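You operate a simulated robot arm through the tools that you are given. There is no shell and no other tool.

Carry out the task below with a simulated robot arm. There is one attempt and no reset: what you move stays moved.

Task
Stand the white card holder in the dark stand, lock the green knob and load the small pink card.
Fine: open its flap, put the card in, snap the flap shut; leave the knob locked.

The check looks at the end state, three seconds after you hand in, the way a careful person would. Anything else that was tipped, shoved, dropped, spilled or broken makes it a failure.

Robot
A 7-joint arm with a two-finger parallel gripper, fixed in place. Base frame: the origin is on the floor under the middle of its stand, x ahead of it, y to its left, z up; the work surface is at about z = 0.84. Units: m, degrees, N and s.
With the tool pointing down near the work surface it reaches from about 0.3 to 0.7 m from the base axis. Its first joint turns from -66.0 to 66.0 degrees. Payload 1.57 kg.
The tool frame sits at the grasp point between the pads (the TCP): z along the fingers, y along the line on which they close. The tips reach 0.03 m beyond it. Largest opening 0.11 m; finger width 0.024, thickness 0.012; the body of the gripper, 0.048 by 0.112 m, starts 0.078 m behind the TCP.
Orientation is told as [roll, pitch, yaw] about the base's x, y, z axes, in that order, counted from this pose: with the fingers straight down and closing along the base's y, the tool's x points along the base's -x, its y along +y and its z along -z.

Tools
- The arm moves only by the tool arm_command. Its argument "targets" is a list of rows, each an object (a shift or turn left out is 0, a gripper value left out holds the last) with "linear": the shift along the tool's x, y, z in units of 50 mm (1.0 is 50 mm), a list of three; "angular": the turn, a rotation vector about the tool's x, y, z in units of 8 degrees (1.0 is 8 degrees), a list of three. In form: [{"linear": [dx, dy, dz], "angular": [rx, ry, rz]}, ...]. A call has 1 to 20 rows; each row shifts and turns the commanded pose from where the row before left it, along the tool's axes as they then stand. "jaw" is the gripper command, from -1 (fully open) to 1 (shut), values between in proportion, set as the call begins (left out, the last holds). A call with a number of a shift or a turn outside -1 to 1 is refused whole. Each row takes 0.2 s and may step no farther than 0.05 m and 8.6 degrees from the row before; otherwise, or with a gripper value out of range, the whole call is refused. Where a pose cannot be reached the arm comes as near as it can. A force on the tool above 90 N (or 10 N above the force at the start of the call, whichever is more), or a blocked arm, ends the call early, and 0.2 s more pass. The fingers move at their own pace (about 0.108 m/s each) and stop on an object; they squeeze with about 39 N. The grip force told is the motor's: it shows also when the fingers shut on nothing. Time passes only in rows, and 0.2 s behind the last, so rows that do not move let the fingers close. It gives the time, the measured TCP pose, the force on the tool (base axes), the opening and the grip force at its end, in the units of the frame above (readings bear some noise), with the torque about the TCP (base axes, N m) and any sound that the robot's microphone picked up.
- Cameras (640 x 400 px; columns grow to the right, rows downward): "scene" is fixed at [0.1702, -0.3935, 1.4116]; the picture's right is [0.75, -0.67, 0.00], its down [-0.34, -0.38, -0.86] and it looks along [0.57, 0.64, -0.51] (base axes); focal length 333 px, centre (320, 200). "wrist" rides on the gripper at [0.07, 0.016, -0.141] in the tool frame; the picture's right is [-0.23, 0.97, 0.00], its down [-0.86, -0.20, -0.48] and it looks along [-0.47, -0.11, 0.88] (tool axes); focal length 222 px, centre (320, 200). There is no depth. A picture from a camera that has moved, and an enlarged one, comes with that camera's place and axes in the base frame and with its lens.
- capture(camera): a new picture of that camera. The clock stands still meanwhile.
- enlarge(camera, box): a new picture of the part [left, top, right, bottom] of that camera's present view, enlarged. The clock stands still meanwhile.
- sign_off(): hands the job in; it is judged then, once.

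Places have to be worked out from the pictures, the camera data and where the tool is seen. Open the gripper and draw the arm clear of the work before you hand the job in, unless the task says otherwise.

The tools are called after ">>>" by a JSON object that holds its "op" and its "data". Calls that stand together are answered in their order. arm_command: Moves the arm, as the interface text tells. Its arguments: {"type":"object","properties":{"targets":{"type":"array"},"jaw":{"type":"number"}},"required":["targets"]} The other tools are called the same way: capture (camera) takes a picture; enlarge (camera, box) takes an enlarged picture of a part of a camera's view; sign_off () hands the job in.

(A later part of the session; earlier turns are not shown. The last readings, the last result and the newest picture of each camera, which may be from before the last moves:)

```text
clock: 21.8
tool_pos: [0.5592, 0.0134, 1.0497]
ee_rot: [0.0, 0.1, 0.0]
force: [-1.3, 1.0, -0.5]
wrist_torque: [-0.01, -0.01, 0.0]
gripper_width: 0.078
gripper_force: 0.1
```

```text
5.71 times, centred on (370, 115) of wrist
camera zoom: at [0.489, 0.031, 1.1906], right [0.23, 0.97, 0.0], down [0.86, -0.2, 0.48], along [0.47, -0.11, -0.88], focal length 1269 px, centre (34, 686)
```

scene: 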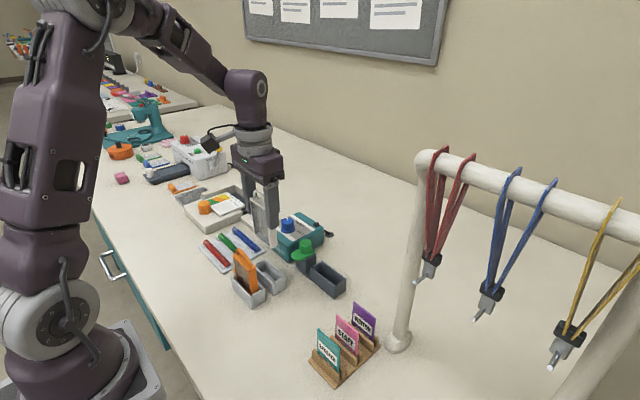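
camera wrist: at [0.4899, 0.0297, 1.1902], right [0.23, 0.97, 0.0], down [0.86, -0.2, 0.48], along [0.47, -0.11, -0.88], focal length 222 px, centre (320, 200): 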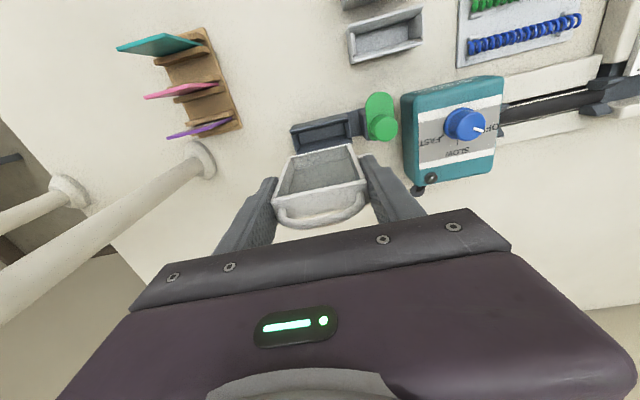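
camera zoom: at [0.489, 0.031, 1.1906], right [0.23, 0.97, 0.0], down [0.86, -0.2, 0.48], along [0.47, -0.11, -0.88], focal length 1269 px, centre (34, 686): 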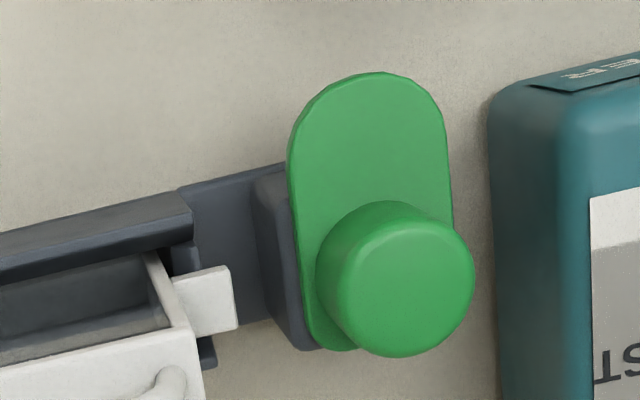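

The two wrist views agree on the knob: axis ≈ (0.5595, 0.0942), top z≈0.917, radius ≈14.5 mm, lobe pointing -x; it must turn +90° (counter-clockwise) so the lobe lies over the tab. I move above the knob, partly close the jaws to ≈0.05 m, and turn to yaw -90° so the turn ends at yaw 0.

>>> {"op": "arm_command", "data": {"targets": [{"linear": [0, 0.8, 0]}, {"linear": [0, 0.8, 0]}, {"angular": [0, 0, 1]}, {"angular": [0, 0, 1]}, {"angular": [0, 0, 1]}, {"angular": [0, 0, 1]}, {"angular": [0, 0, 1]}, {"angular": [0, 0, 1]}, {"angular": [0, 0, 1]}, {"angular": [0, 0, 1]}, {"angular": [0, 0, 1]}, {"angular": [0, 0, 1]}, {"angular": [0, 0, 1]}, {"angular": [0, 0, 0.25]}, {"linear": [0, 0, 0]}], "jaw": 0.05}}

>>> {"op": "capture", "data": {"camera": "wrist"}}

>>> {"op": "enlarge", "data": {"camera": "wrist", "box": [240, 100, 400, 220]}}

```text
clock: 25.0
tool_pos: [0.5603, 0.0937, 1.0498]
ee_rot: [0.0, 0.1, -90.0]
force: [-0.1, 0.3, 0.0]
wrist_torque: [-0.01, -0.02, 0.02]
gripper_width: 0.0526
gripper_force: 0.1
```

```text
taken
camera wrist: at [0.5751, 0.1649, 1.1912], right [0.97, -0.23, 0.0], down [-0.2, -0.85, 0.48], along [-0.11, -0.47, -0.88], focal length 222 px, centre (320, 200)
```

wrist: 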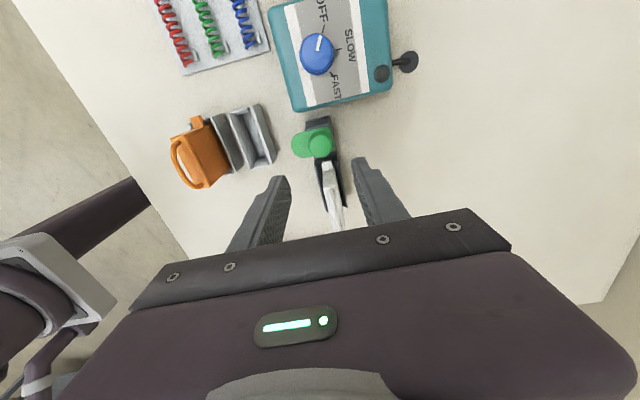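

```text
3.33 times, centred on (320, 160) of wrist
camera zoom: at [0.5751, 0.1649, 1.1912], right [0.97, -0.23, 0.0], down [-0.2, -0.85, 0.48], along [-0.11, -0.47, -0.88], focal length 740 px, centre (320, 333)
```

zoom: 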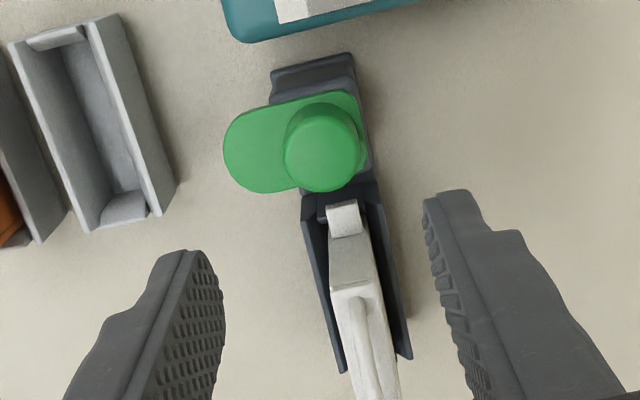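

The knob centre reads (0.560, 0.0936), directly under the TCP. I descend to TCP z≈0.931 with the fingers on its -x and +x sides.

>>> {"op": "arm_command", "data": {"targets": [{"linear": [0, 0, 0.7]}, {"linear": [0, 0, 0.7]}, {"linear": [0, 0, 0.5]}, {"linear": [0, 0, 0.3]}, {"linear": [0, 0, 0.17]}, {"linear": [0, 0, 0]}]}}

>>> {"op": "enlarge", "data": {"camera": "wrist", "box": [220, 100, 420, 240]}}

>>> {"op": "enlarge", "data": {"camera": "scene", "box": [270, 200, 350, 290]}}

```text
clock: 26.4
tool_pos: [0.5593, 0.0944, 0.9302]
ee_rot: [0.0, -0.1, -90.1]
force: [-0.3, -1.0, 0.6]
wrist_torque: [-0.03, -0.02, 0.0]
gripper_width: 0.0523
gripper_force: 0.0
```

```text
2.86 times, centred on (320, 170) of wrist
camera zoom: at [0.575, 0.1647, 1.0721], right [0.97, -0.23, 0.0], down [-0.2, -0.86, 0.48], along [-0.11, -0.47, -0.88], focal length 635 px, centre (320, 286)
```

zoom: 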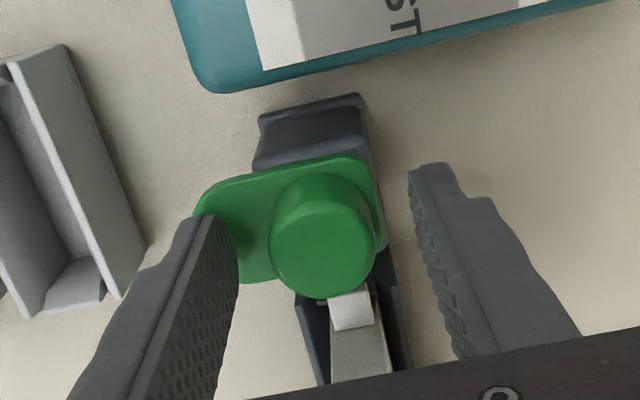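

```text
4.44 times, centred on (310, 245) of scene
camera zoom: at [0.1702, -0.3935, 1.4116], right [0.75, -0.67, 0.0], down [-0.34, -0.38, -0.86], along [0.57, 0.64, -0.51], focal length 1481 px, centre (364, 0)
```

zoom: 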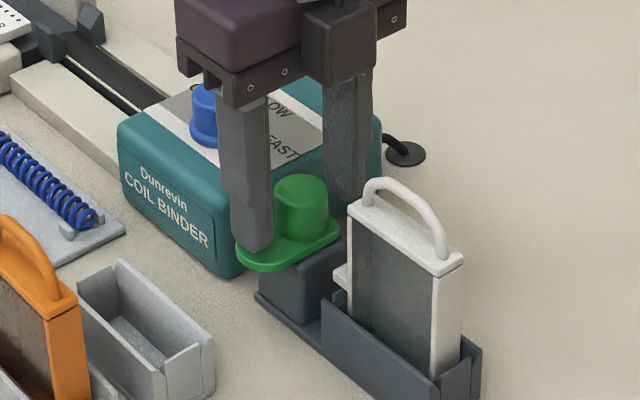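

The knob sits midway between the fingers, tips just above the lobe plate. I close on it.

>>> {"op": "arm_command", "data": {"targets": [{"linear": [0, 0, 0]}, {"linear": [0, 0, 0]}, {"linear": [0, 0, 0]}], "jaw": 0.8}}

>>> {"op": "enlarge", "data": {"camera": "wrist", "box": [220, 100, 420, 240]}}

```text
clock: 27.2
tool_pos: [0.5599, 0.0948, 0.9305]
ee_rot: [0.1, 0.0, -90.0]
force: [2.9, -0.2, -4.5]
wrist_torque: [0.07, -0.1, -0.04]
gripper_width: 0.0285
gripper_force: 38.5
```

```text
2.86 times, centred on (320, 170) of wrist
camera zoom: at [0.5752, 0.1647, 1.0721], right [0.97, -0.23, 0.0], down [-0.2, -0.85, 0.48], along [-0.11, -0.47, -0.88], focal length 635 px, centre (320, 286)
```

zoom: 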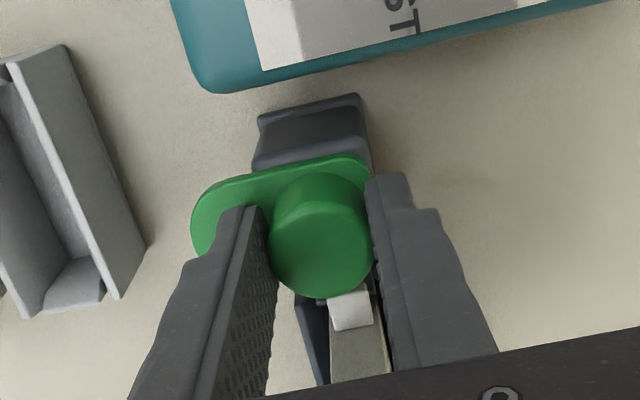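

Knob gripped (28.5 mm). I turn it +24° first and check the torque.

>>> {"op": "arm_command", "data": {"targets": [{"angular": [0, 0, -0.5]}, {"angular": [0, 0, -1]}, {"angular": [0, 0, -1]}, {"angular": [0, 0, -0.5]}, {"linear": [0, 0, 0]}]}}

>>> {"op": "enlarge", "data": {"camera": "wrist", "box": [220, 100, 420, 240]}}

>>> {"op": "enlarge", "data": {"camera": "scene", "box": [270, 200, 350, 290]}}

```text
clock: 28.4
tool_pos: [0.5599, 0.0947, 0.9315]
ee_rot: [-0.1, 0.0, -66.0]
force: [-0.1, -1.8, -10.2]
wrist_torque: [-0.11, -0.09, -0.04]
gripper_width: 0.0284
gripper_force: 38.5
```

```text
2.86 times, centred on (320, 170) of wrist
camera zoom: at [0.5452, 0.1652, 1.0722], right [0.98, 0.19, 0.0], down [0.17, -0.86, 0.48], along [0.09, -0.47, -0.88], focal length 635 px, centre (320, 286)
```

zoom: 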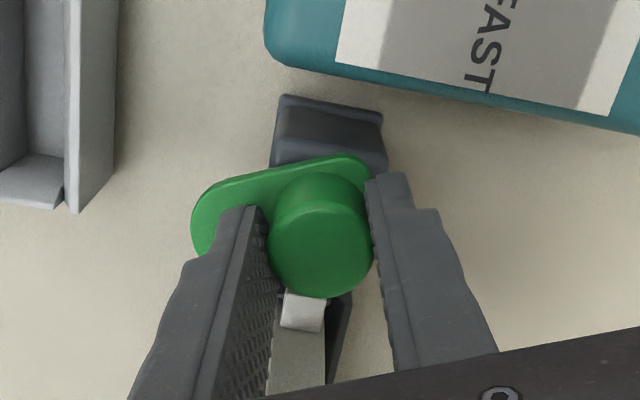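

```text
4.44 times, centred on (310, 245) of scene
camera zoom: at [0.1703, -0.3936, 1.4115], right [0.75, -0.67, 0.0], down [-0.34, -0.38, -0.86], along [0.57, 0.64, -0.51], focal length 1481 px, centre (364, 0)
```

zoom: 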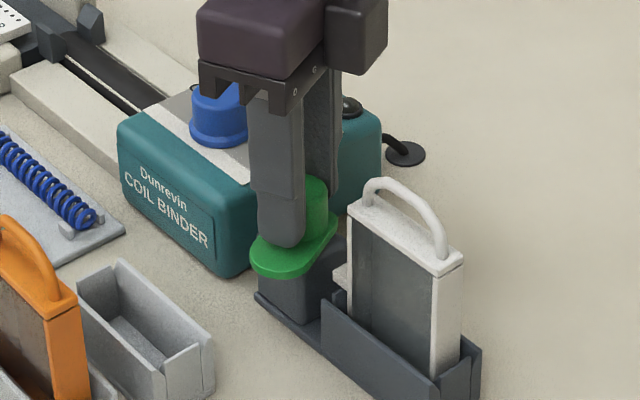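

The lobe turns with the gripper; there is a mild -10 N vertical pull and the tool reads ~1 mm high, so I add a slight downward correction while continuing the turn.

>>> {"op": "arm_command", "data": {"targets": [{"linear": [0, 0, 0.01], "angular": [0, 0, -0.5]}, {"linear": [0, 0, 0.005], "angular": [0, 0, -1]}, {"linear": [0, 0, 0.005], "angular": [0, 0, -1]}, {"angular": [0, 0, -0.5]}, {"linear": [0, 0, 0]}]}}

>>> {"op": "enlarge", "data": {"camera": "scene", "box": [270, 200, 350, 290]}}

```text
clock: 29.6
tool_pos: [0.5584, 0.094, 0.9306]
ee_rot: [0.0, -0.1, -42.1]
force: [-12.4, -7.8, 8.8]
wrist_torque: [-0.16, 0.52, 0.02]
gripper_width: 0.0284
gripper_force: 38.9
```

```text
4.44 times, centred on (310, 245) of scene
camera zoom: at [0.1697, -0.3938, 1.4115], right [0.75, -0.67, 0.0], down [-0.34, -0.38, -0.86], along [0.57, 0.64, -0.51], focal length 1481 px, centre (364, 0)
```

zoom: 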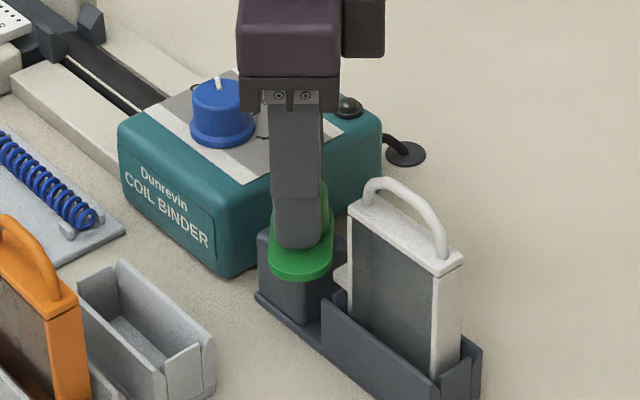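

Turned halfway; side loads (-12, -8) N suggest the knob axis is ~1 mm toward -x/-y of my commanded axis. I relax that offset before going on.

>>> {"op": "arm_command", "data": {"targets": [{"linear": [0.007, -0.022, -0.01]}, {"linear": [0, 0, 0]}]}}

```text
clock: 30.2
tool_pos: [0.5595, 0.0936, 0.9307]
ee_rot: [0.1, 0.0, -42.0]
force: [-3.6, -4.5, -3.6]
wrist_torque: [-0.07, 0.03, 0.01]
gripper_width: 0.0283
gripper_force: 37.8
```

Loads dropped as expected. I continue the turn another 24° with a small further correction.

>>> {"op": "arm_command", "data": {"targets": [{"linear": [0, -0.01, -0.003], "angular": [0, 0, -0.5]}, {"angular": [0, 0, -1]}, {"angular": [0, 0, -1]}, {"angular": [0, 0, -0.5]}, {"linear": [0, 0, 0]}]}}

>>> {"op": "enlarge", "data": {"camera": "scene", "box": [270, 200, 350, 290]}}

```text
clock: 31.4
tool_pos: [0.5587, 0.0928, 0.9312]
ee_rot: [0.0, -0.1, -17.9]
force: [8.6, -4.1, -10.4]
wrist_torque: [-0.16, -0.32, -0.03]
gripper_width: 0.0283
gripper_force: 38.4
```

```text
4.44 times, centred on (310, 245) of scene
camera zoom: at [0.1705, -0.3936, 1.4115], right [0.75, -0.67, 0.0], down [-0.34, -0.38, -0.86], along [0.57, 0.64, -0.51], focal length 1481 px, centre (364, 0)
```

zoom: 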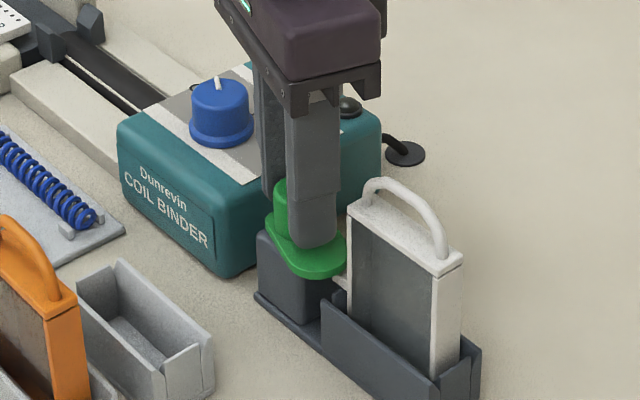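

The lobe is reaching the tab. I check a wrist close-up to see whether it passes over the tab.

>>> {"op": "enlarge", "data": {"camera": "wrist", "box": [220, 100, 420, 240]}}

>>> {"op": "enlarge", "data": {"camera": "scene", "box": [306, 240, 346, 280]}}

```text
2.86 times, centred on (320, 170) of wrist
camera zoom: at [0.4963, 0.1312, 1.0721], right [0.52, 0.86, 0.0], down [0.75, -0.45, 0.48], along [0.41, -0.25, -0.88], focal length 635 px, centre (320, 286)
```

zoom: 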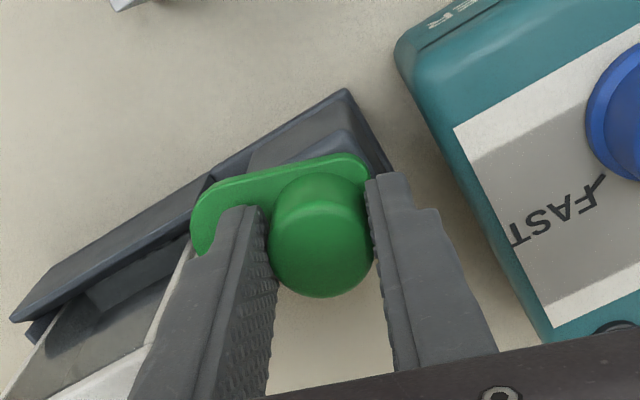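

```text
10.00 times, centred on (326, 260) of scene
camera zoom: at [0.1705, -0.3936, 1.4115], right [0.75, -0.67, 0.0], down [-0.34, -0.38, -0.86], along [0.57, 0.64, -0.51], focal length 3333 px, centre (260, -400)
```

zoom: 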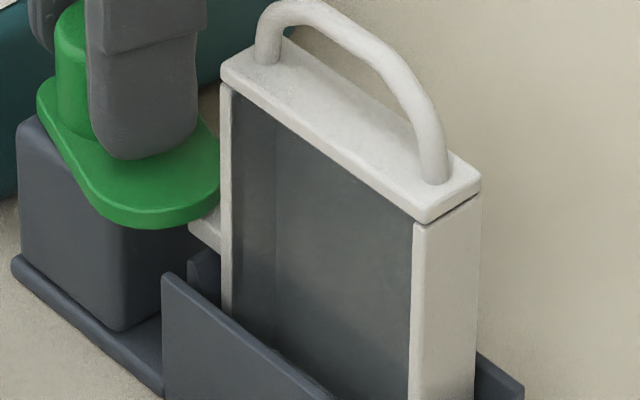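

The lobe is sliding over the tab. I relieve the side load a little and complete the last 18° to yaw 0.

>>> {"op": "arm_command", "data": {"targets": [{"linear": [-0.012, -0.003, 0.01], "angular": [0, 0, -0.5]}, {"angular": [0, 0, -0.75]}, {"angular": [0, 0, -0.6]}, {"angular": [0, 0, -0.39]}, {"linear": [0, 0, 0]}]}}

>>> {"op": "enlarge", "data": {"camera": "scene", "box": [290, 230, 350, 290]}}

>>> {"op": "enlarge", "data": {"camera": "wrist", "box": [220, 100, 420, 240]}}

```text
clock: 32.6
tool_pos: [0.5594, 0.0933, 0.9304]
ee_rot: [0.0, 0.0, 0.0]
force: [-0.7, -4.3, 11.5]
wrist_torque: [-0.12, 0.26, -0.05]
gripper_width: 0.0283
gripper_force: 38.2
```

```text
6.67 times, centred on (320, 260) of scene
camera zoom: at [0.1699, -0.3937, 1.4115], right [0.75, -0.67, 0.0], down [-0.34, -0.38, -0.86], along [0.57, 0.64, -0.51], focal length 2222 px, centre (320, -200)
```

zoom: 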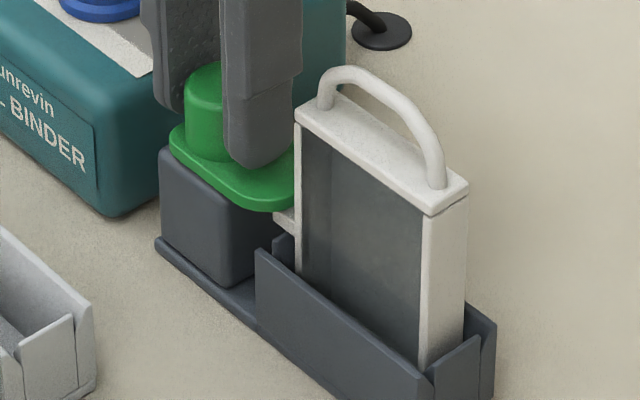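

```text
2.86 times, centred on (320, 170) of wrist
camera zoom: at [0.4879, 0.1102, 1.0722], right [0.23, 0.97, 0.0], down [0.85, -0.2, 0.48], along [0.47, -0.11, -0.88], focal length 635 px, centre (320, 286)
```

zoom: 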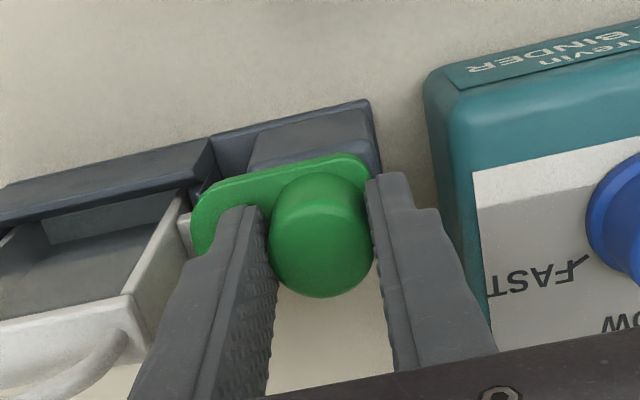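

The lobe now points straight over the tab with only small resisting torque and no sound so far. I test for an end stop by turning a few degrees further.

>>> {"op": "arm_command", "data": {"targets": [{"angular": [0, 0, -0.25]}, {"angular": [0, 0, -0.25]}, {"linear": [0, 0, 0]}]}}

>>> {"op": "enlarge", "data": {"camera": "scene", "box": [290, 230, 350, 290]}}

```text
clock: 33.4
tool_pos: [0.559, 0.0941, 0.9315]
ee_rot: [0.1, 0.0, 3.9]
force: [-0.2, -2.3, 9.7]
wrist_torque: [0.02, -0.12, -0.46]
gripper_width: 0.0283
gripper_force: 38.6
```

```text
6.67 times, centred on (320, 260) of scene
camera zoom: at [0.17, -0.3936, 1.4116], right [0.75, -0.67, 0.0], down [-0.34, -0.38, -0.86], along [0.57, 0.64, -0.51], focal length 2222 px, centre (320, -200)
```

zoom: 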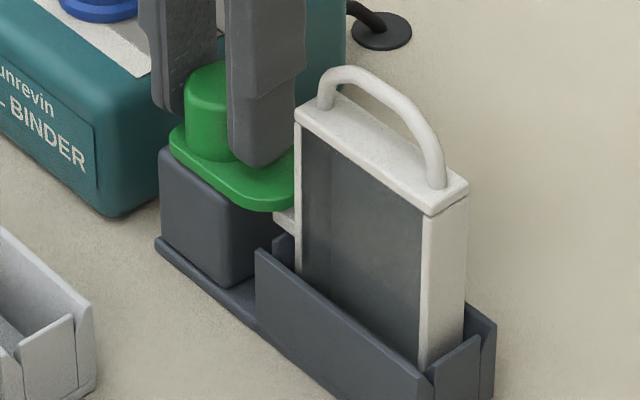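

Torque rose to -0.46 N·m while the lobe stayed put: the end stop (locked) is reached. I release the knob with a modest opening and rise.

>>> {"op": "arm_command", "data": {"targets": [{"linear": [0, 0, 0]}, {"linear": [0, 0, 0]}, {"linear": [0, 0, -0.3]}, {"linear": [0, 0, -0.7]}, {"linear": [0, 0, -0.9]}, {"linear": [0, 0, -0.9]}, {"linear": [0, 0, 0]}], "jaw": 0.2}}

>>> {"op": "enlarge", "data": {"camera": "scene", "box": [290, 225, 360, 300]}}

>>> {"op": "capture", "data": {"camera": "wrist"}}

>>> {"op": "enlarge", "data": {"camera": "wrist", "box": [220, 90, 380, 200]}}

```text
clock: 35.0
tool_pos: [0.5605, 0.0924, 1.0708]
ee_rot: [-0.1, 0.0, 3.9]
force: [-1.2, 0.2, -0.3]
wrist_torque: [-0.01, 0.03, 0.01]
gripper_width: 0.0441
gripper_force: 0.1
```

```text
5.33 times, centred on (325, 262) of scene
camera zoom: at [0.1701, -0.3936, 1.4116], right [0.75, -0.67, 0.0], down [-0.34, -0.38, -0.86], along [0.57, 0.64, -0.51], focal length 1778 px, centre (293, -133)
```

zoom: 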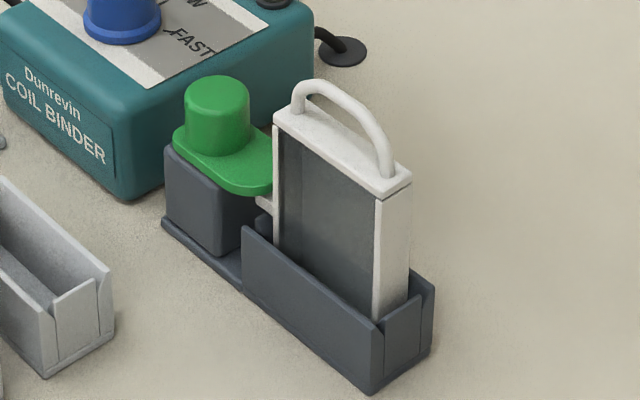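

```text
taken
camera wrist: at [0.4875, 0.105, 1.2117], right [0.16, 0.99, 0.0], down [0.87, -0.14, 0.48], along [0.47, -0.08, -0.88], focal length 222 px, centre (320, 200)
```

wrist: 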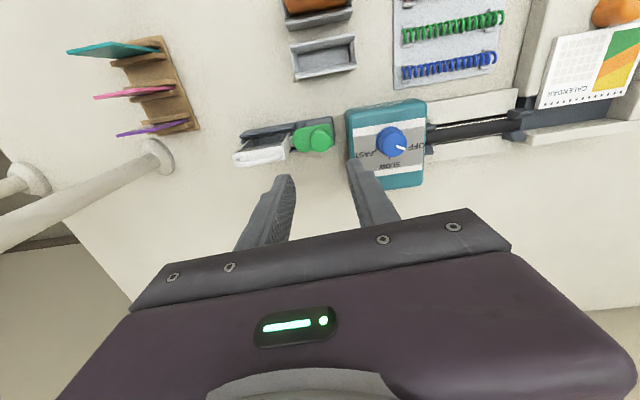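

```text
3.64 times, centred on (300, 145) of wrist
camera zoom: at [0.4875, 0.105, 1.2117], right [0.16, 0.99, 0.0], down [0.87, -0.14, 0.48], along [0.47, -0.08, -0.88], focal length 808 px, centre (393, 400)
```

zoom: 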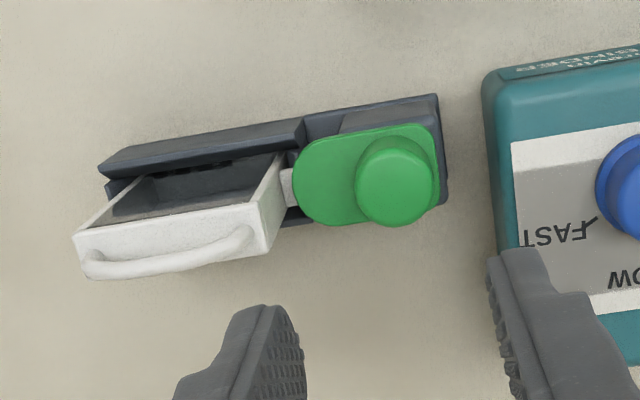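

The knob is locked over the tab. Next I need the hinge side of the flap: I move toward -y, rotate to yaw +90° and look from the -y side.

>>> {"op": "arm_command", "data": {"targets": [{"linear": [0, -0.8, 0]}, {"linear": [0, -0.8, 0]}, {"angular": [0, 0, -1]}, {"angular": [0, 0, -1]}, {"angular": [0, 0, -1]}, {"angular": [0, 0, -1]}, {"angular": [0, 0, -1]}, {"angular": [0, 0, -1]}, {"angular": [0, 0, -1]}, {"angular": [0, 0, -1]}, {"angular": [0, 0, -1]}, {"angular": [0, 0, -1]}, {"angular": [0, 0, -0.76]}, {"linear": [0, 0, 0]}]}}

>>> {"op": "capture", "data": {"camera": "wrist"}}

>>> {"op": "capture", "data": {"camera": "scene"}}

```text
clock: 38.0
tool_pos: [0.5631, 0.0134, 1.0715]
ee_rot: [-0.1, 0.1, 90.1]
force: [0.3, 0.3, -0.2]
wrist_torque: [0.0, -0.02, -0.02]
gripper_width: 0.0442
gripper_force: 0.1
```

```text
taken
camera wrist: at [0.547, -0.0557, 1.212], right [-0.97, 0.23, 0.0], down [0.2, 0.86, 0.48], along [0.11, 0.47, -0.88], focal length 222 px, centre (320, 200)
```

wrist: 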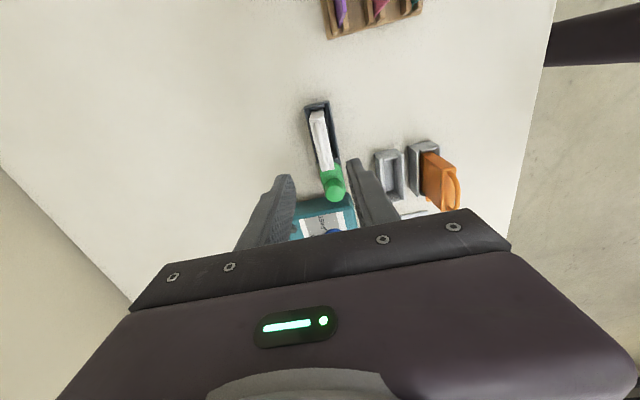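

```text
taken
```

scene: 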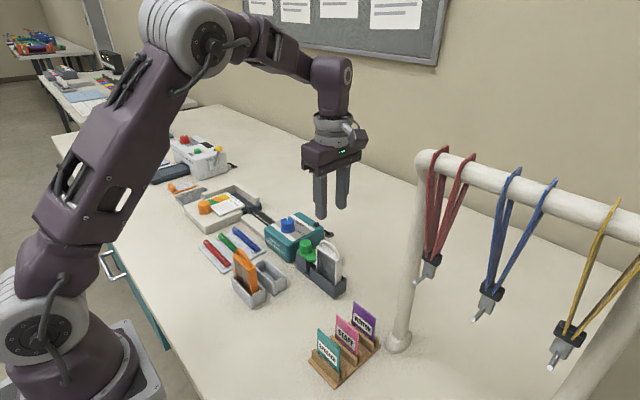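

Yaw +90° is reachable too. I shift +x by 6 cm to see the back (+x) side of the holder.

>>> {"op": "arm_command", "data": {"targets": [{"linear": [0, -0.7, 0]}, {"linear": [0, -0.7, 0]}, {"linear": [0, 0, 0]}]}}

>>> {"op": "enlarge", "data": {"camera": "wrist", "box": [290, 80, 430, 200]}}

>>> {"op": "capture", "data": {"camera": "wrist"}}

```text
clock: 38.8
tool_pos: [0.6347, 0.0137, 1.0689]
ee_rot: [0.1, 0.0, 90.0]
force: [-0.7, -0.1, -0.2]
wrist_torque: [0.01, 0.01, -0.04]
gripper_width: 0.0442
gripper_force: 0.0
```

```text
3.33 times, centred on (360, 140) of wrist
camera zoom: at [0.6178, -0.0548, 1.2117], right [-0.97, 0.23, 0.0], down [0.2, 0.85, 0.48], along [0.11, 0.47, -0.88], focal length 740 px, centre (187, 400)
```

zoom: 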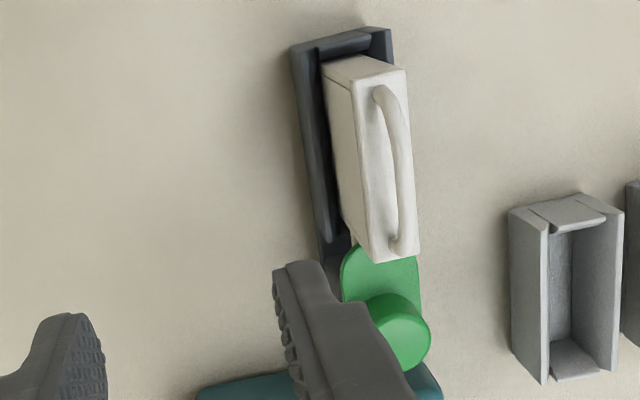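

```text
taken
camera wrist: at [0.6178, -0.0548, 1.2117], right [-0.97, 0.23, 0.0], down [0.2, 0.85, 0.48], along [0.11, 0.47, -0.88], focal length 222 px, centre (320, 200)
```

wrist: 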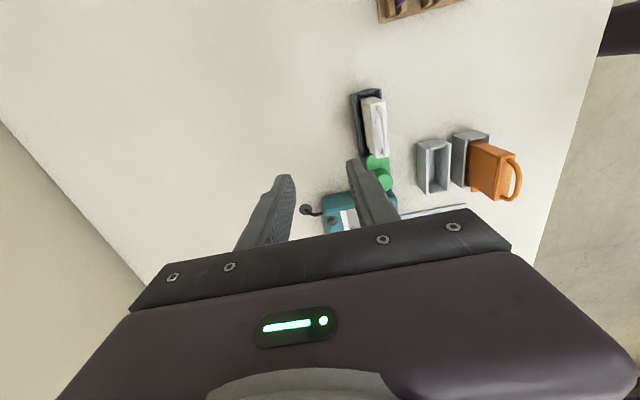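

>>> {"op": "enlarge", "data": {"camera": "wrist", "box": [345, 82, 405, 162]}}

>>> {"op": "enlarge", "data": {"camera": "wrist", "box": [355, 90, 395, 120]}}

```text
5.00 times, centred on (375, 122) of wrist
camera zoom: at [0.6178, -0.0548, 1.2117], right [-0.97, 0.23, 0.0], down [0.2, 0.85, 0.48], along [0.11, 0.47, -0.88], focal length 1111 px, centre (45, 590)
```

zoom: 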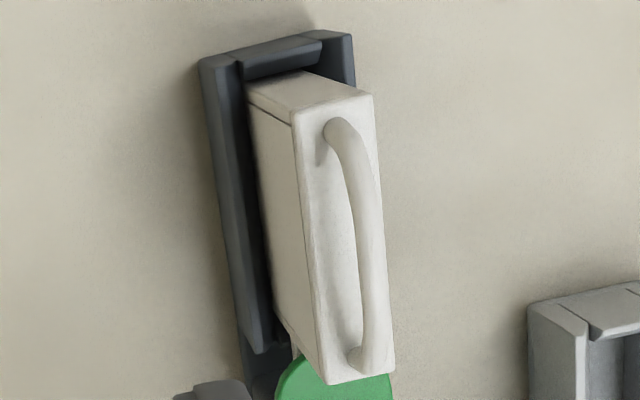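

```text
13.33 times, centred on (375, 105) of wrist
camera zoom: at [0.6178, -0.0548, 1.2117], right [-0.97, 0.23, 0.0], down [0.2, 0.85, 0.48], along [0.11, 0.47, -0.88], focal length 2962 px, centre (-413, 1467)
```

zoom: 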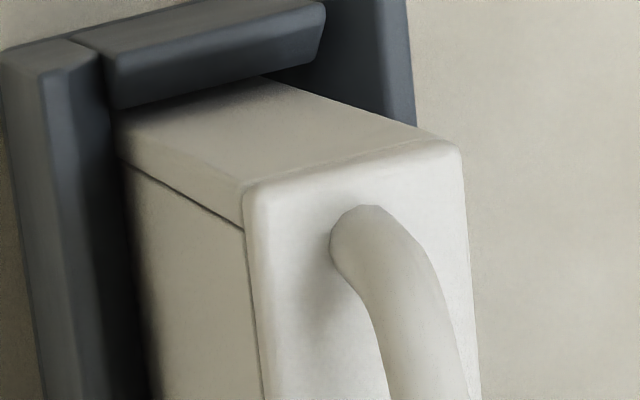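

The back panel sits below the lid with a gap line, so the lid is a separate slab. I look closer at the far (+y) end of the lid for hinge detail.

>>> {"op": "enlarge", "data": {"camera": "wrist", "box": [355, 125, 400, 165]}}

>>> {"op": "enlarge", "data": {"camera": "scene", "box": [314, 238, 332, 256]}}

>>> {"op": "enlarge", "data": {"camera": "scene", "box": [324, 246, 346, 268]}}

```text
10.00 times, centred on (378, 145) of wrist
camera zoom: at [0.6178, -0.0548, 1.2117], right [-0.97, 0.23, 0.0], down [0.2, 0.85, 0.48], along [0.11, 0.47, -0.88], focal length 2221 px, centre (-255, 750)
```

zoom: 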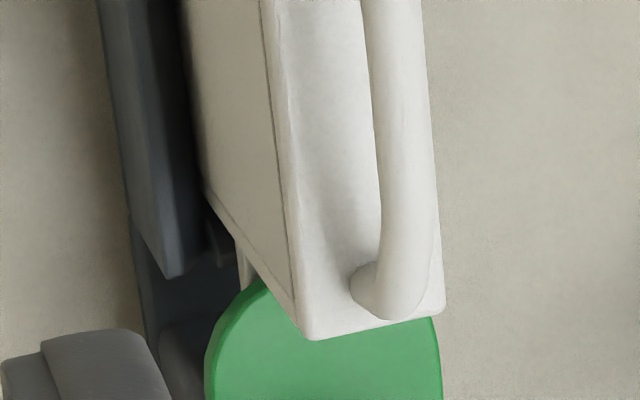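

```text
16.00 times, centred on (323, 247) of scene
camera zoom: at [0.1702, -0.3935, 1.4116], right [0.75, -0.67, 0.0], down [-0.34, -0.38, -0.86], along [0.57, 0.64, -0.51], focal length 5333 px, centre (272, -552)
```

zoom: 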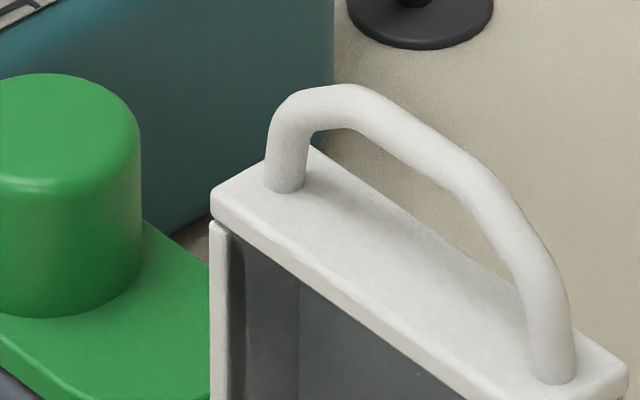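

```text
16.00 times, centred on (335, 257) of scene
camera zoom: at [0.1702, -0.3935, 1.4116], right [0.75, -0.67, 0.0], down [-0.34, -0.38, -0.86], along [0.57, 0.64, -0.51], focal length 5333 px, centre (80, -712)
```

zoom: 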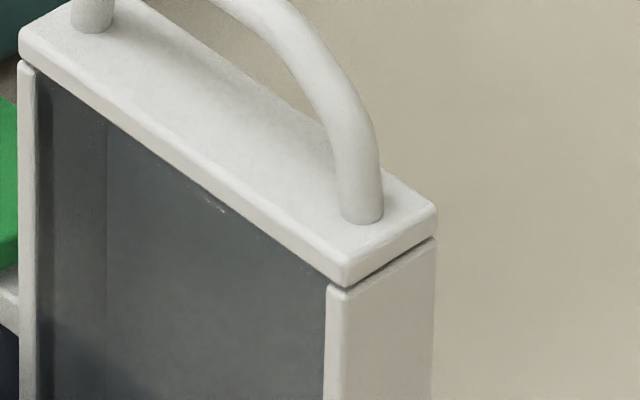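

The lid is a 6 mm slab flush with the back panel, most likely hinged along its back (+x) edge; I'll test gently. I centre over the handle at yaw +90° (fingers closing along x) and descend so the tips stay above the lid (TCP z≈0.978).

>>> {"op": "arm_command", "data": {"targets": [{"linear": [-0.016, 0.737, 0]}, {"linear": [0, 0.737, 0]}, {"linear": [0, 0, 0.4]}, {"linear": [0, 0, 0]}], "jaw": 0.3}}

>>> {"op": "enlarge", "data": {"camera": "wrist", "box": [230, 90, 410, 220]}}

>>> {"op": "enlarge", "data": {"camera": "scene", "box": [290, 205, 360, 285]}}

```text
clock: 39.8
tool_pos: [0.5595, 0.014, 1.0506]
ee_rot: [0.0, 0.0, 89.9]
force: [0.6, -0.4, -0.7]
wrist_torque: [-0.02, -0.02, -0.01]
gripper_width: 0.0384
gripper_force: 0.1
```

```text
3.08 times, centred on (320, 155) of wrist
camera zoom: at [0.5428, -0.0548, 1.1921], right [-0.97, 0.23, 0.0], down [0.2, 0.85, 0.48], along [0.11, 0.47, -0.88], focal length 684 px, centre (320, 338)
```

zoom: 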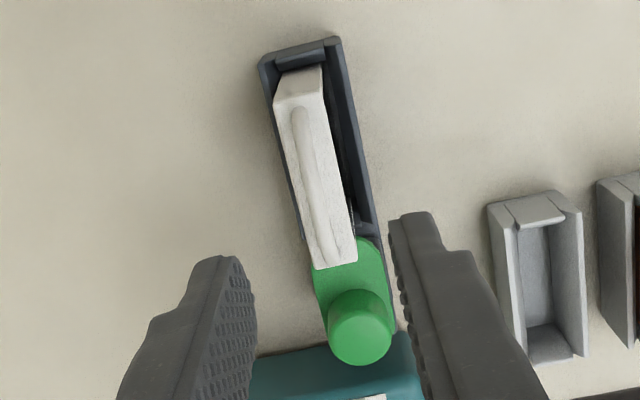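

```text
5.00 times, centred on (325, 245) of scene
camera zoom: at [0.1701, -0.3936, 1.4116], right [0.75, -0.67, 0.0], down [-0.34, -0.38, -0.86], along [0.57, 0.64, -0.51], focal length 1666 px, centre (295, -25)
```

zoom: 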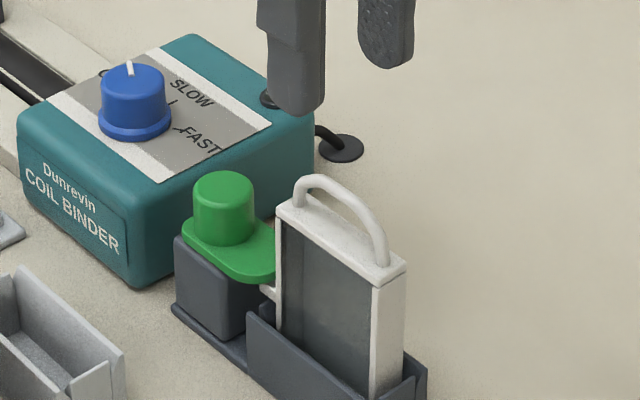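

The handle bar lies at x≈0.560–0.561 right below the TCP. I descend to z≈0.978 around it.

>>> {"op": "arm_command", "data": {"targets": [{"linear": [-0.02, 0, 0.5]}, {"linear": [0, 0, 0.5]}, {"linear": [0, 0, 0.3]}, {"linear": [0, 0, 0.15]}, {"linear": [0, 0, 0]}]}}

>>> {"op": "enlarge", "data": {"camera": "wrist", "box": [230, 110, 410, 240]}}

>>> {"op": "enlarge", "data": {"camera": "scene", "box": [300, 215, 350, 275]}}

```text
clock: 41.0
tool_pos: [0.5594, 0.0158, 0.9778]
ee_rot: [0.0, 0.0, 90.0]
force: [-0.2, 0.2, 0.4]
wrist_torque: [-0.03, 0.01, 0.0]
gripper_width: 0.0385
gripper_force: 0.0
```

```text
3.08 times, centred on (320, 175) of wrist
camera zoom: at [0.5431, -0.0535, 1.119], right [-0.97, 0.23, 0.0], down [0.2, 0.85, 0.48], along [0.11, 0.47, -0.88], focal length 684 px, centre (320, 277)
```

zoom: 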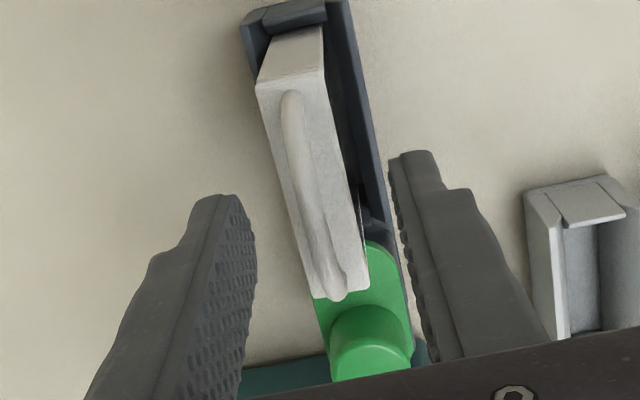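

```text
6.67 times, centred on (325, 245) of scene
camera zoom: at [0.1702, -0.3935, 1.4116], right [0.75, -0.67, 0.0], down [-0.34, -0.38, -0.86], along [0.57, 0.64, -0.51], focal length 2222 px, centre (287, -100)
```

zoom: 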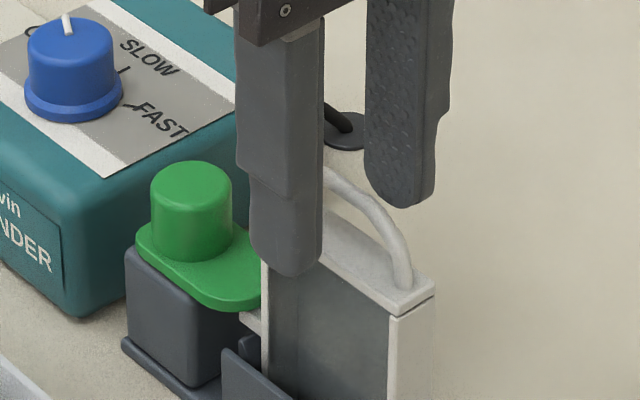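

The handle is between the fingers. I close gently on it.

>>> {"op": "arm_command", "data": {"targets": [{"linear": [0, 0, 0]}, {"linear": [0, 0, 0]}, {"linear": [0, 0, 0]}], "jaw": 1}}

>>> {"op": "enlarge", "data": {"camera": "scene", "box": [300, 215, 350, 275]}}

```text
clock: 41.8
tool_pos: [0.5598, 0.0169, 0.979]
ee_rot: [0.1, 0.0, 90.0]
force: [0.0, 0.1, 0.3]
wrist_torque: [0.01, 0.02, -0.01]
gripper_width: 0.0043
gripper_force: 25.7
```

```text
6.67 times, centred on (325, 245) of scene
camera zoom: at [0.1702, -0.3935, 1.4116], right [0.75, -0.67, 0.0], down [-0.34, -0.38, -0.86], along [0.57, 0.64, -0.51], focal length 2222 px, centre (287, -100)
```

zoom: 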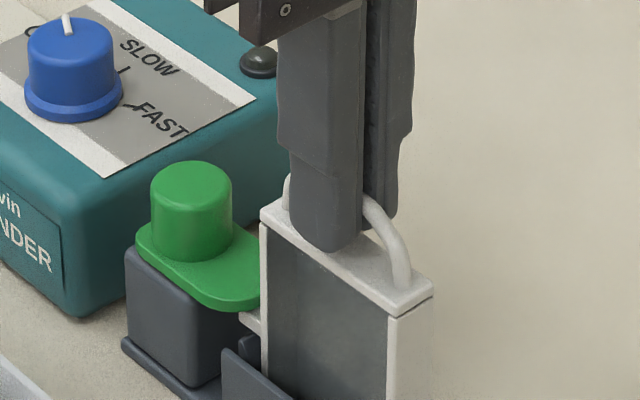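

Fingers are at ≈4 mm on the handle bar. I let the grip settle, then try a small +x push (1 mm, then another) while reading forces.

>>> {"op": "arm_command", "data": {"targets": [{"linear": [0, 0, 0]}, {"linear": [0, -0.02, 0]}, {"linear": [0, 0, 0]}]}}

```text
clock: 42.6
tool_pos: [0.562, 0.0164, 0.9785]
ee_rot: [0.0, 0.0, 89.9]
force: [0.7, 0.1, 0.1]
wrist_torque: [-0.01, 0.01, 0.01]
gripper_width: 0.0045
gripper_force: 25.6
```

>>> {"op": "arm_command", "data": {"targets": [{"linear": [0, -0.02, 0]}, {"linear": [0, -0.02, 0]}, {"linear": [0, 0, 0]}]}}

>>> {"op": "enlarge", "data": {"camera": "scene", "box": [300, 215, 350, 275]}}

>>> {"op": "enlarge", "data": {"camera": "wrist", "box": [230, 110, 410, 240]}}

```text
clock: 43.4
tool_pos: [0.5647, 0.0162, 0.9777]
ee_rot: [0.1, 0.0, 90.0]
force: [-0.9, 1.0, -0.8]
wrist_torque: [-0.05, -0.01, -0.02]
gripper_width: 0.0047
gripper_force: 25.5
```

```text
6.67 times, centred on (325, 245) of scene
camera zoom: at [0.1702, -0.3935, 1.4116], right [0.75, -0.67, 0.0], down [-0.34, -0.38, -0.86], along [0.57, 0.64, -0.51], focal length 2222 px, centre (287, -100)
```

zoom: 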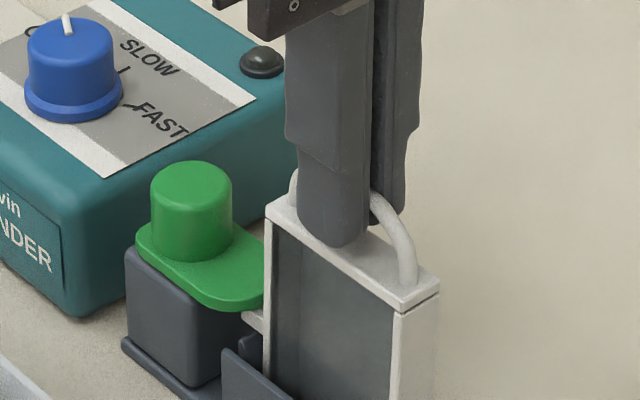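

```text
3.08 times, centred on (320, 175) of wrist
camera zoom: at [0.5463, -0.0535, 1.1193], right [-0.97, 0.23, 0.0], down [0.2, 0.85, 0.48], along [0.11, 0.47, -0.88], focal length 684 px, centre (320, 277)
```

zoom: 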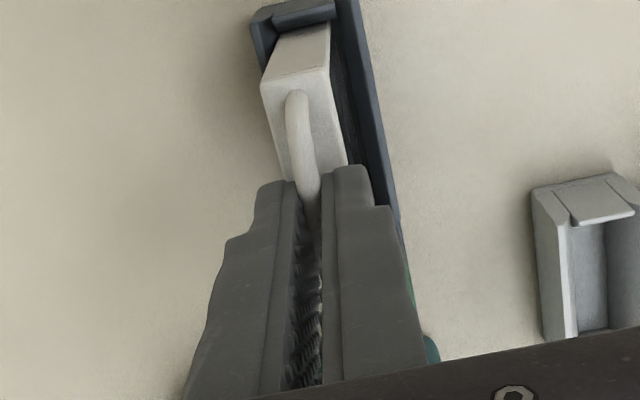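

The whole holder just leaned slightly within the pocket's clearance, with no force and the lid still closed. I bring it back upright and test a straight upward pull in 1 mm steps instead.

>>> {"op": "arm_command", "data": {"targets": [{"linear": [0, 0.03, 0]}, {"linear": [0, 0.03, 0]}, {"linear": [0, 0, -0.02]}, {"linear": [0, 0, -0.02]}, {"linear": [0, 0, 0]}]}}

>>> {"op": "enlarge", "data": {"camera": "scene", "box": [300, 215, 350, 275]}}

```text
clock: 44.6
tool_pos: [0.561, 0.0154, 0.9802]
ee_rot: [0.0, 0.0, 90.0]
force: [0.5, -0.3, -1.0]
wrist_torque: [-0.01, 0.01, 0.04]
gripper_width: 0.0044
gripper_force: 25.0
```

```text
6.67 times, centred on (325, 245) of scene
camera zoom: at [0.1702, -0.3935, 1.4116], right [0.75, -0.67, 0.0], down [-0.34, -0.38, -0.86], along [0.57, 0.64, -0.51], focal length 2222 px, centre (287, -100)
```

zoom: 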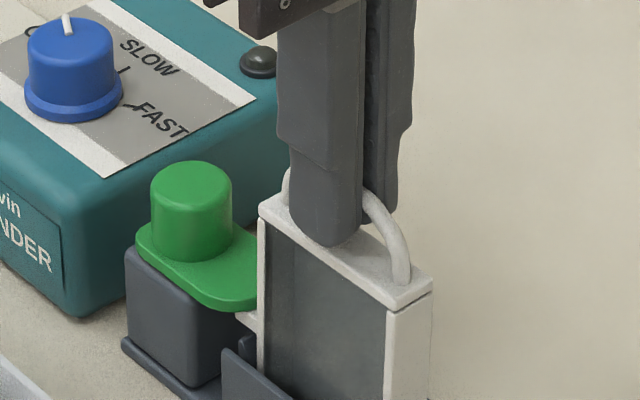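

Holder rises a little with the handle (free play under the lobe). I continue upward in 1 mm steps watching the force.

>>> {"op": "arm_command", "data": {"targets": [{"linear": [0, 0, -0.02]}, {"linear": [0, 0, -0.02]}, {"linear": [0, 0, 0]}]}}

>>> {"op": "enlarge", "data": {"camera": "scene", "box": [300, 215, 350, 275]}}

```text
clock: 45.4
tool_pos: [0.5621, 0.015, 0.9822]
ee_rot: [-0.1, 0.0, 90.0]
force: [-0.6, 2.9, -5.7]
wrist_torque: [0.19, -0.01, -0.01]
gripper_width: 0.0046
gripper_force: 25.2
```

```text
6.67 times, centred on (325, 245) of scene
camera zoom: at [0.1702, -0.3935, 1.4116], right [0.75, -0.67, 0.0], down [-0.34, -0.38, -0.86], along [0.57, 0.64, -0.51], focal length 2222 px, centre (287, -100)
```

zoom: 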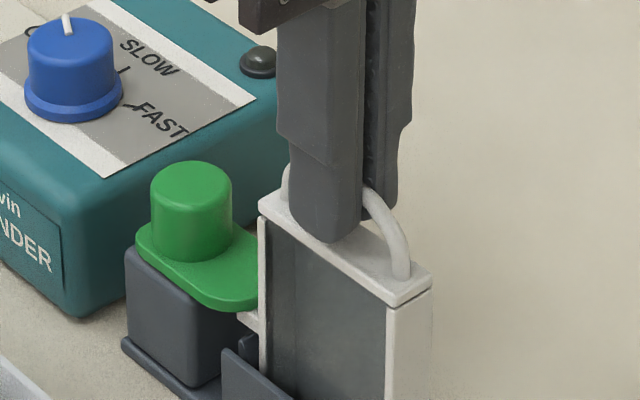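

The tab now bears on the lobe (-5.7 N). I pull another 1–2 mm looking for the lid to release.

>>> {"op": "arm_command", "data": {"targets": [{"linear": [0, 0, -0.02]}, {"linear": [0, 0, 0]}]}}

>>> {"op": "enlarge", "data": {"camera": "scene", "box": [305, 235, 345, 275]}}

```text
clock: 46.0
tool_pos: [0.5609, 0.0167, 0.9825]
ee_rot: [0.2, -0.1, 89.9]
force: [-0.6, 6.2, -12.2]
wrist_torque: [0.61, 0.02, 0.0]
gripper_width: 0.0045
gripper_force: 25.3
```

```text
10.00 times, centred on (325, 255) of scene
camera zoom: at [0.1704, -0.3934, 1.4116], right [0.75, -0.67, 0.0], down [-0.34, -0.38, -0.86], along [0.57, 0.64, -0.51], focal length 3333 px, centre (270, -350)
```

zoom: 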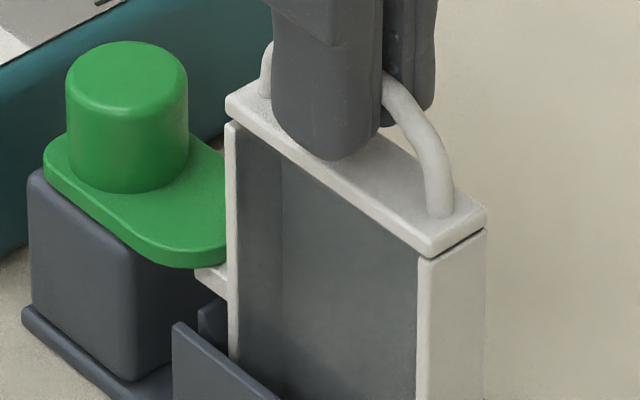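

At 12 N straight up the lid hasn't opened. A back-edge hinge would respond far better to a push along +x at the handle, so I ease the upward pull a little and push +x in steps until the holder's lean is taken up.

>>> {"op": "arm_command", "data": {"targets": [{"linear": [0, 0, 0.02]}, {"linear": [0, -0.04, 0]}, {"linear": [0, -0.04, 0]}, {"linear": [0, 0, 0]}]}}

>>> {"op": "enlarge", "data": {"camera": "scene", "box": [305, 235, 345, 275]}}

```text
clock: 47.0
tool_pos: [0.5633, 0.0167, 0.9815]
ee_rot: [0.1, -0.1, 89.9]
force: [-2.0, 5.5, -7.8]
wrist_torque: [0.45, 0.07, 0.08]
gripper_width: 0.0049
gripper_force: 25.1
```

```text
10.00 times, centred on (325, 255) of scene
camera zoom: at [0.1703, -0.3934, 1.4116], right [0.75, -0.67, 0.0], down [-0.34, -0.38, -0.86], along [0.57, 0.64, -0.51], focal length 3333 px, centre (270, -350)
```

zoom: 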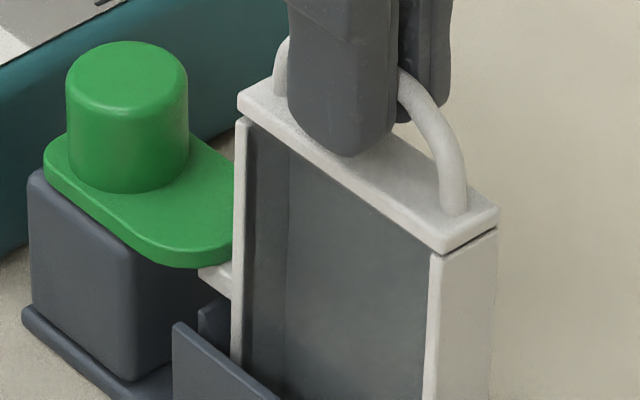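

Holder leans a bit more with only -2 N in x; lid still shut. I continue +x in 2 mm steps.

>>> {"op": "arm_command", "data": {"targets": [{"linear": [0, -0.04, 0]}, {"linear": [0, 0, 0]}]}}

>>> {"op": "arm_command", "data": {"targets": [{"linear": [0, -0.04, 0]}, {"linear": [0, 0, 0]}]}}

>>> {"op": "enlarge", "data": {"camera": "scene", "box": [300, 225, 350, 285]}}

```text
clock: 47.6
tool_pos: [0.5664, 0.0155, 0.9832]
ee_rot: [0.1, -0.1, 90.0]
force: [-1.9, 4.8, -7.9]
wrist_torque: [0.44, 0.05, 0.05]
gripper_width: 0.0049
gripper_force: 24.9
```

```text
clock: 48.2
tool_pos: [0.5689, 0.0148, 0.9815]
ee_rot: [0.0, 0.0, 90.0]
force: [-2.1, 5.3, -7.7]
wrist_torque: [0.43, 0.02, 0.02]
gripper_width: 0.0047
gripper_force: 24.7
```

```text
6.67 times, centred on (325, 255) of scene
camera zoom: at [0.1703, -0.3934, 1.4116], right [0.75, -0.67, 0.0], down [-0.34, -0.38, -0.86], along [0.57, 0.64, -0.51], focal length 2222 px, centre (287, -167)
```

zoom: 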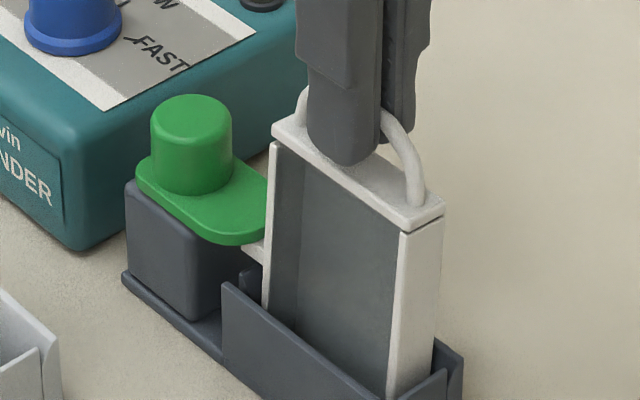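

The holder just leans freely because it's lifted off the pocket floor. I lower it back to the seat so the pocket can react the push, then keep pushing +x.

>>> {"op": "arm_command", "data": {"targets": [{"linear": [0, 0, 0.03]}, {"linear": [0, 0, 0.03]}, {"linear": [0, 0, 0]}]}}

>>> {"op": "arm_command", "data": {"targets": [{"linear": [0, -0.04, 0.005]}, {"linear": [0, 0, 0]}]}}

>>> {"op": "enlarge", "data": {"camera": "scene", "box": [300, 225, 350, 285]}}

```text
clock: 49.0
tool_pos: [0.5682, 0.0154, 0.979]
ee_rot: [-0.1, 0.0, 90.1]
force: [0.7, 0.1, 1.0]
wrist_torque: [-0.05, 0.0, -0.01]
gripper_width: 0.0046
gripper_force: 24.6
```

```text
clock: 49.6
tool_pos: [0.5702, 0.0164, 0.9781]
ee_rot: [0.1, 0.0, 90.0]
force: [-0.2, -0.9, 1.9]
wrist_torque: [-0.12, 0.0, 0.02]
gripper_width: 0.0046
gripper_force: 25.2
```

```text
6.67 times, centred on (325, 255) of scene
camera zoom: at [0.1701, -0.3936, 1.4116], right [0.75, -0.67, 0.0], down [-0.34, -0.38, -0.86], along [0.57, 0.64, -0.51], focal length 2222 px, centre (287, -167)
```

zoom: 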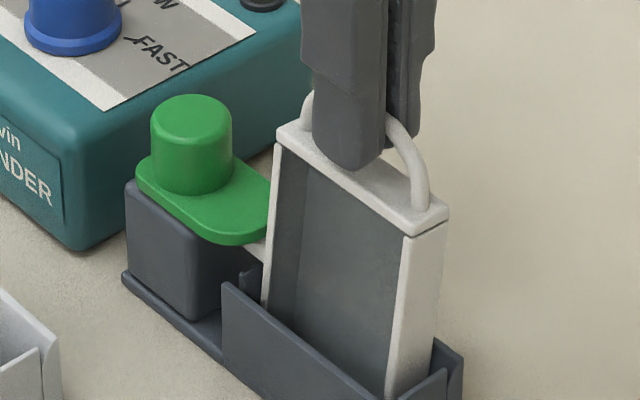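

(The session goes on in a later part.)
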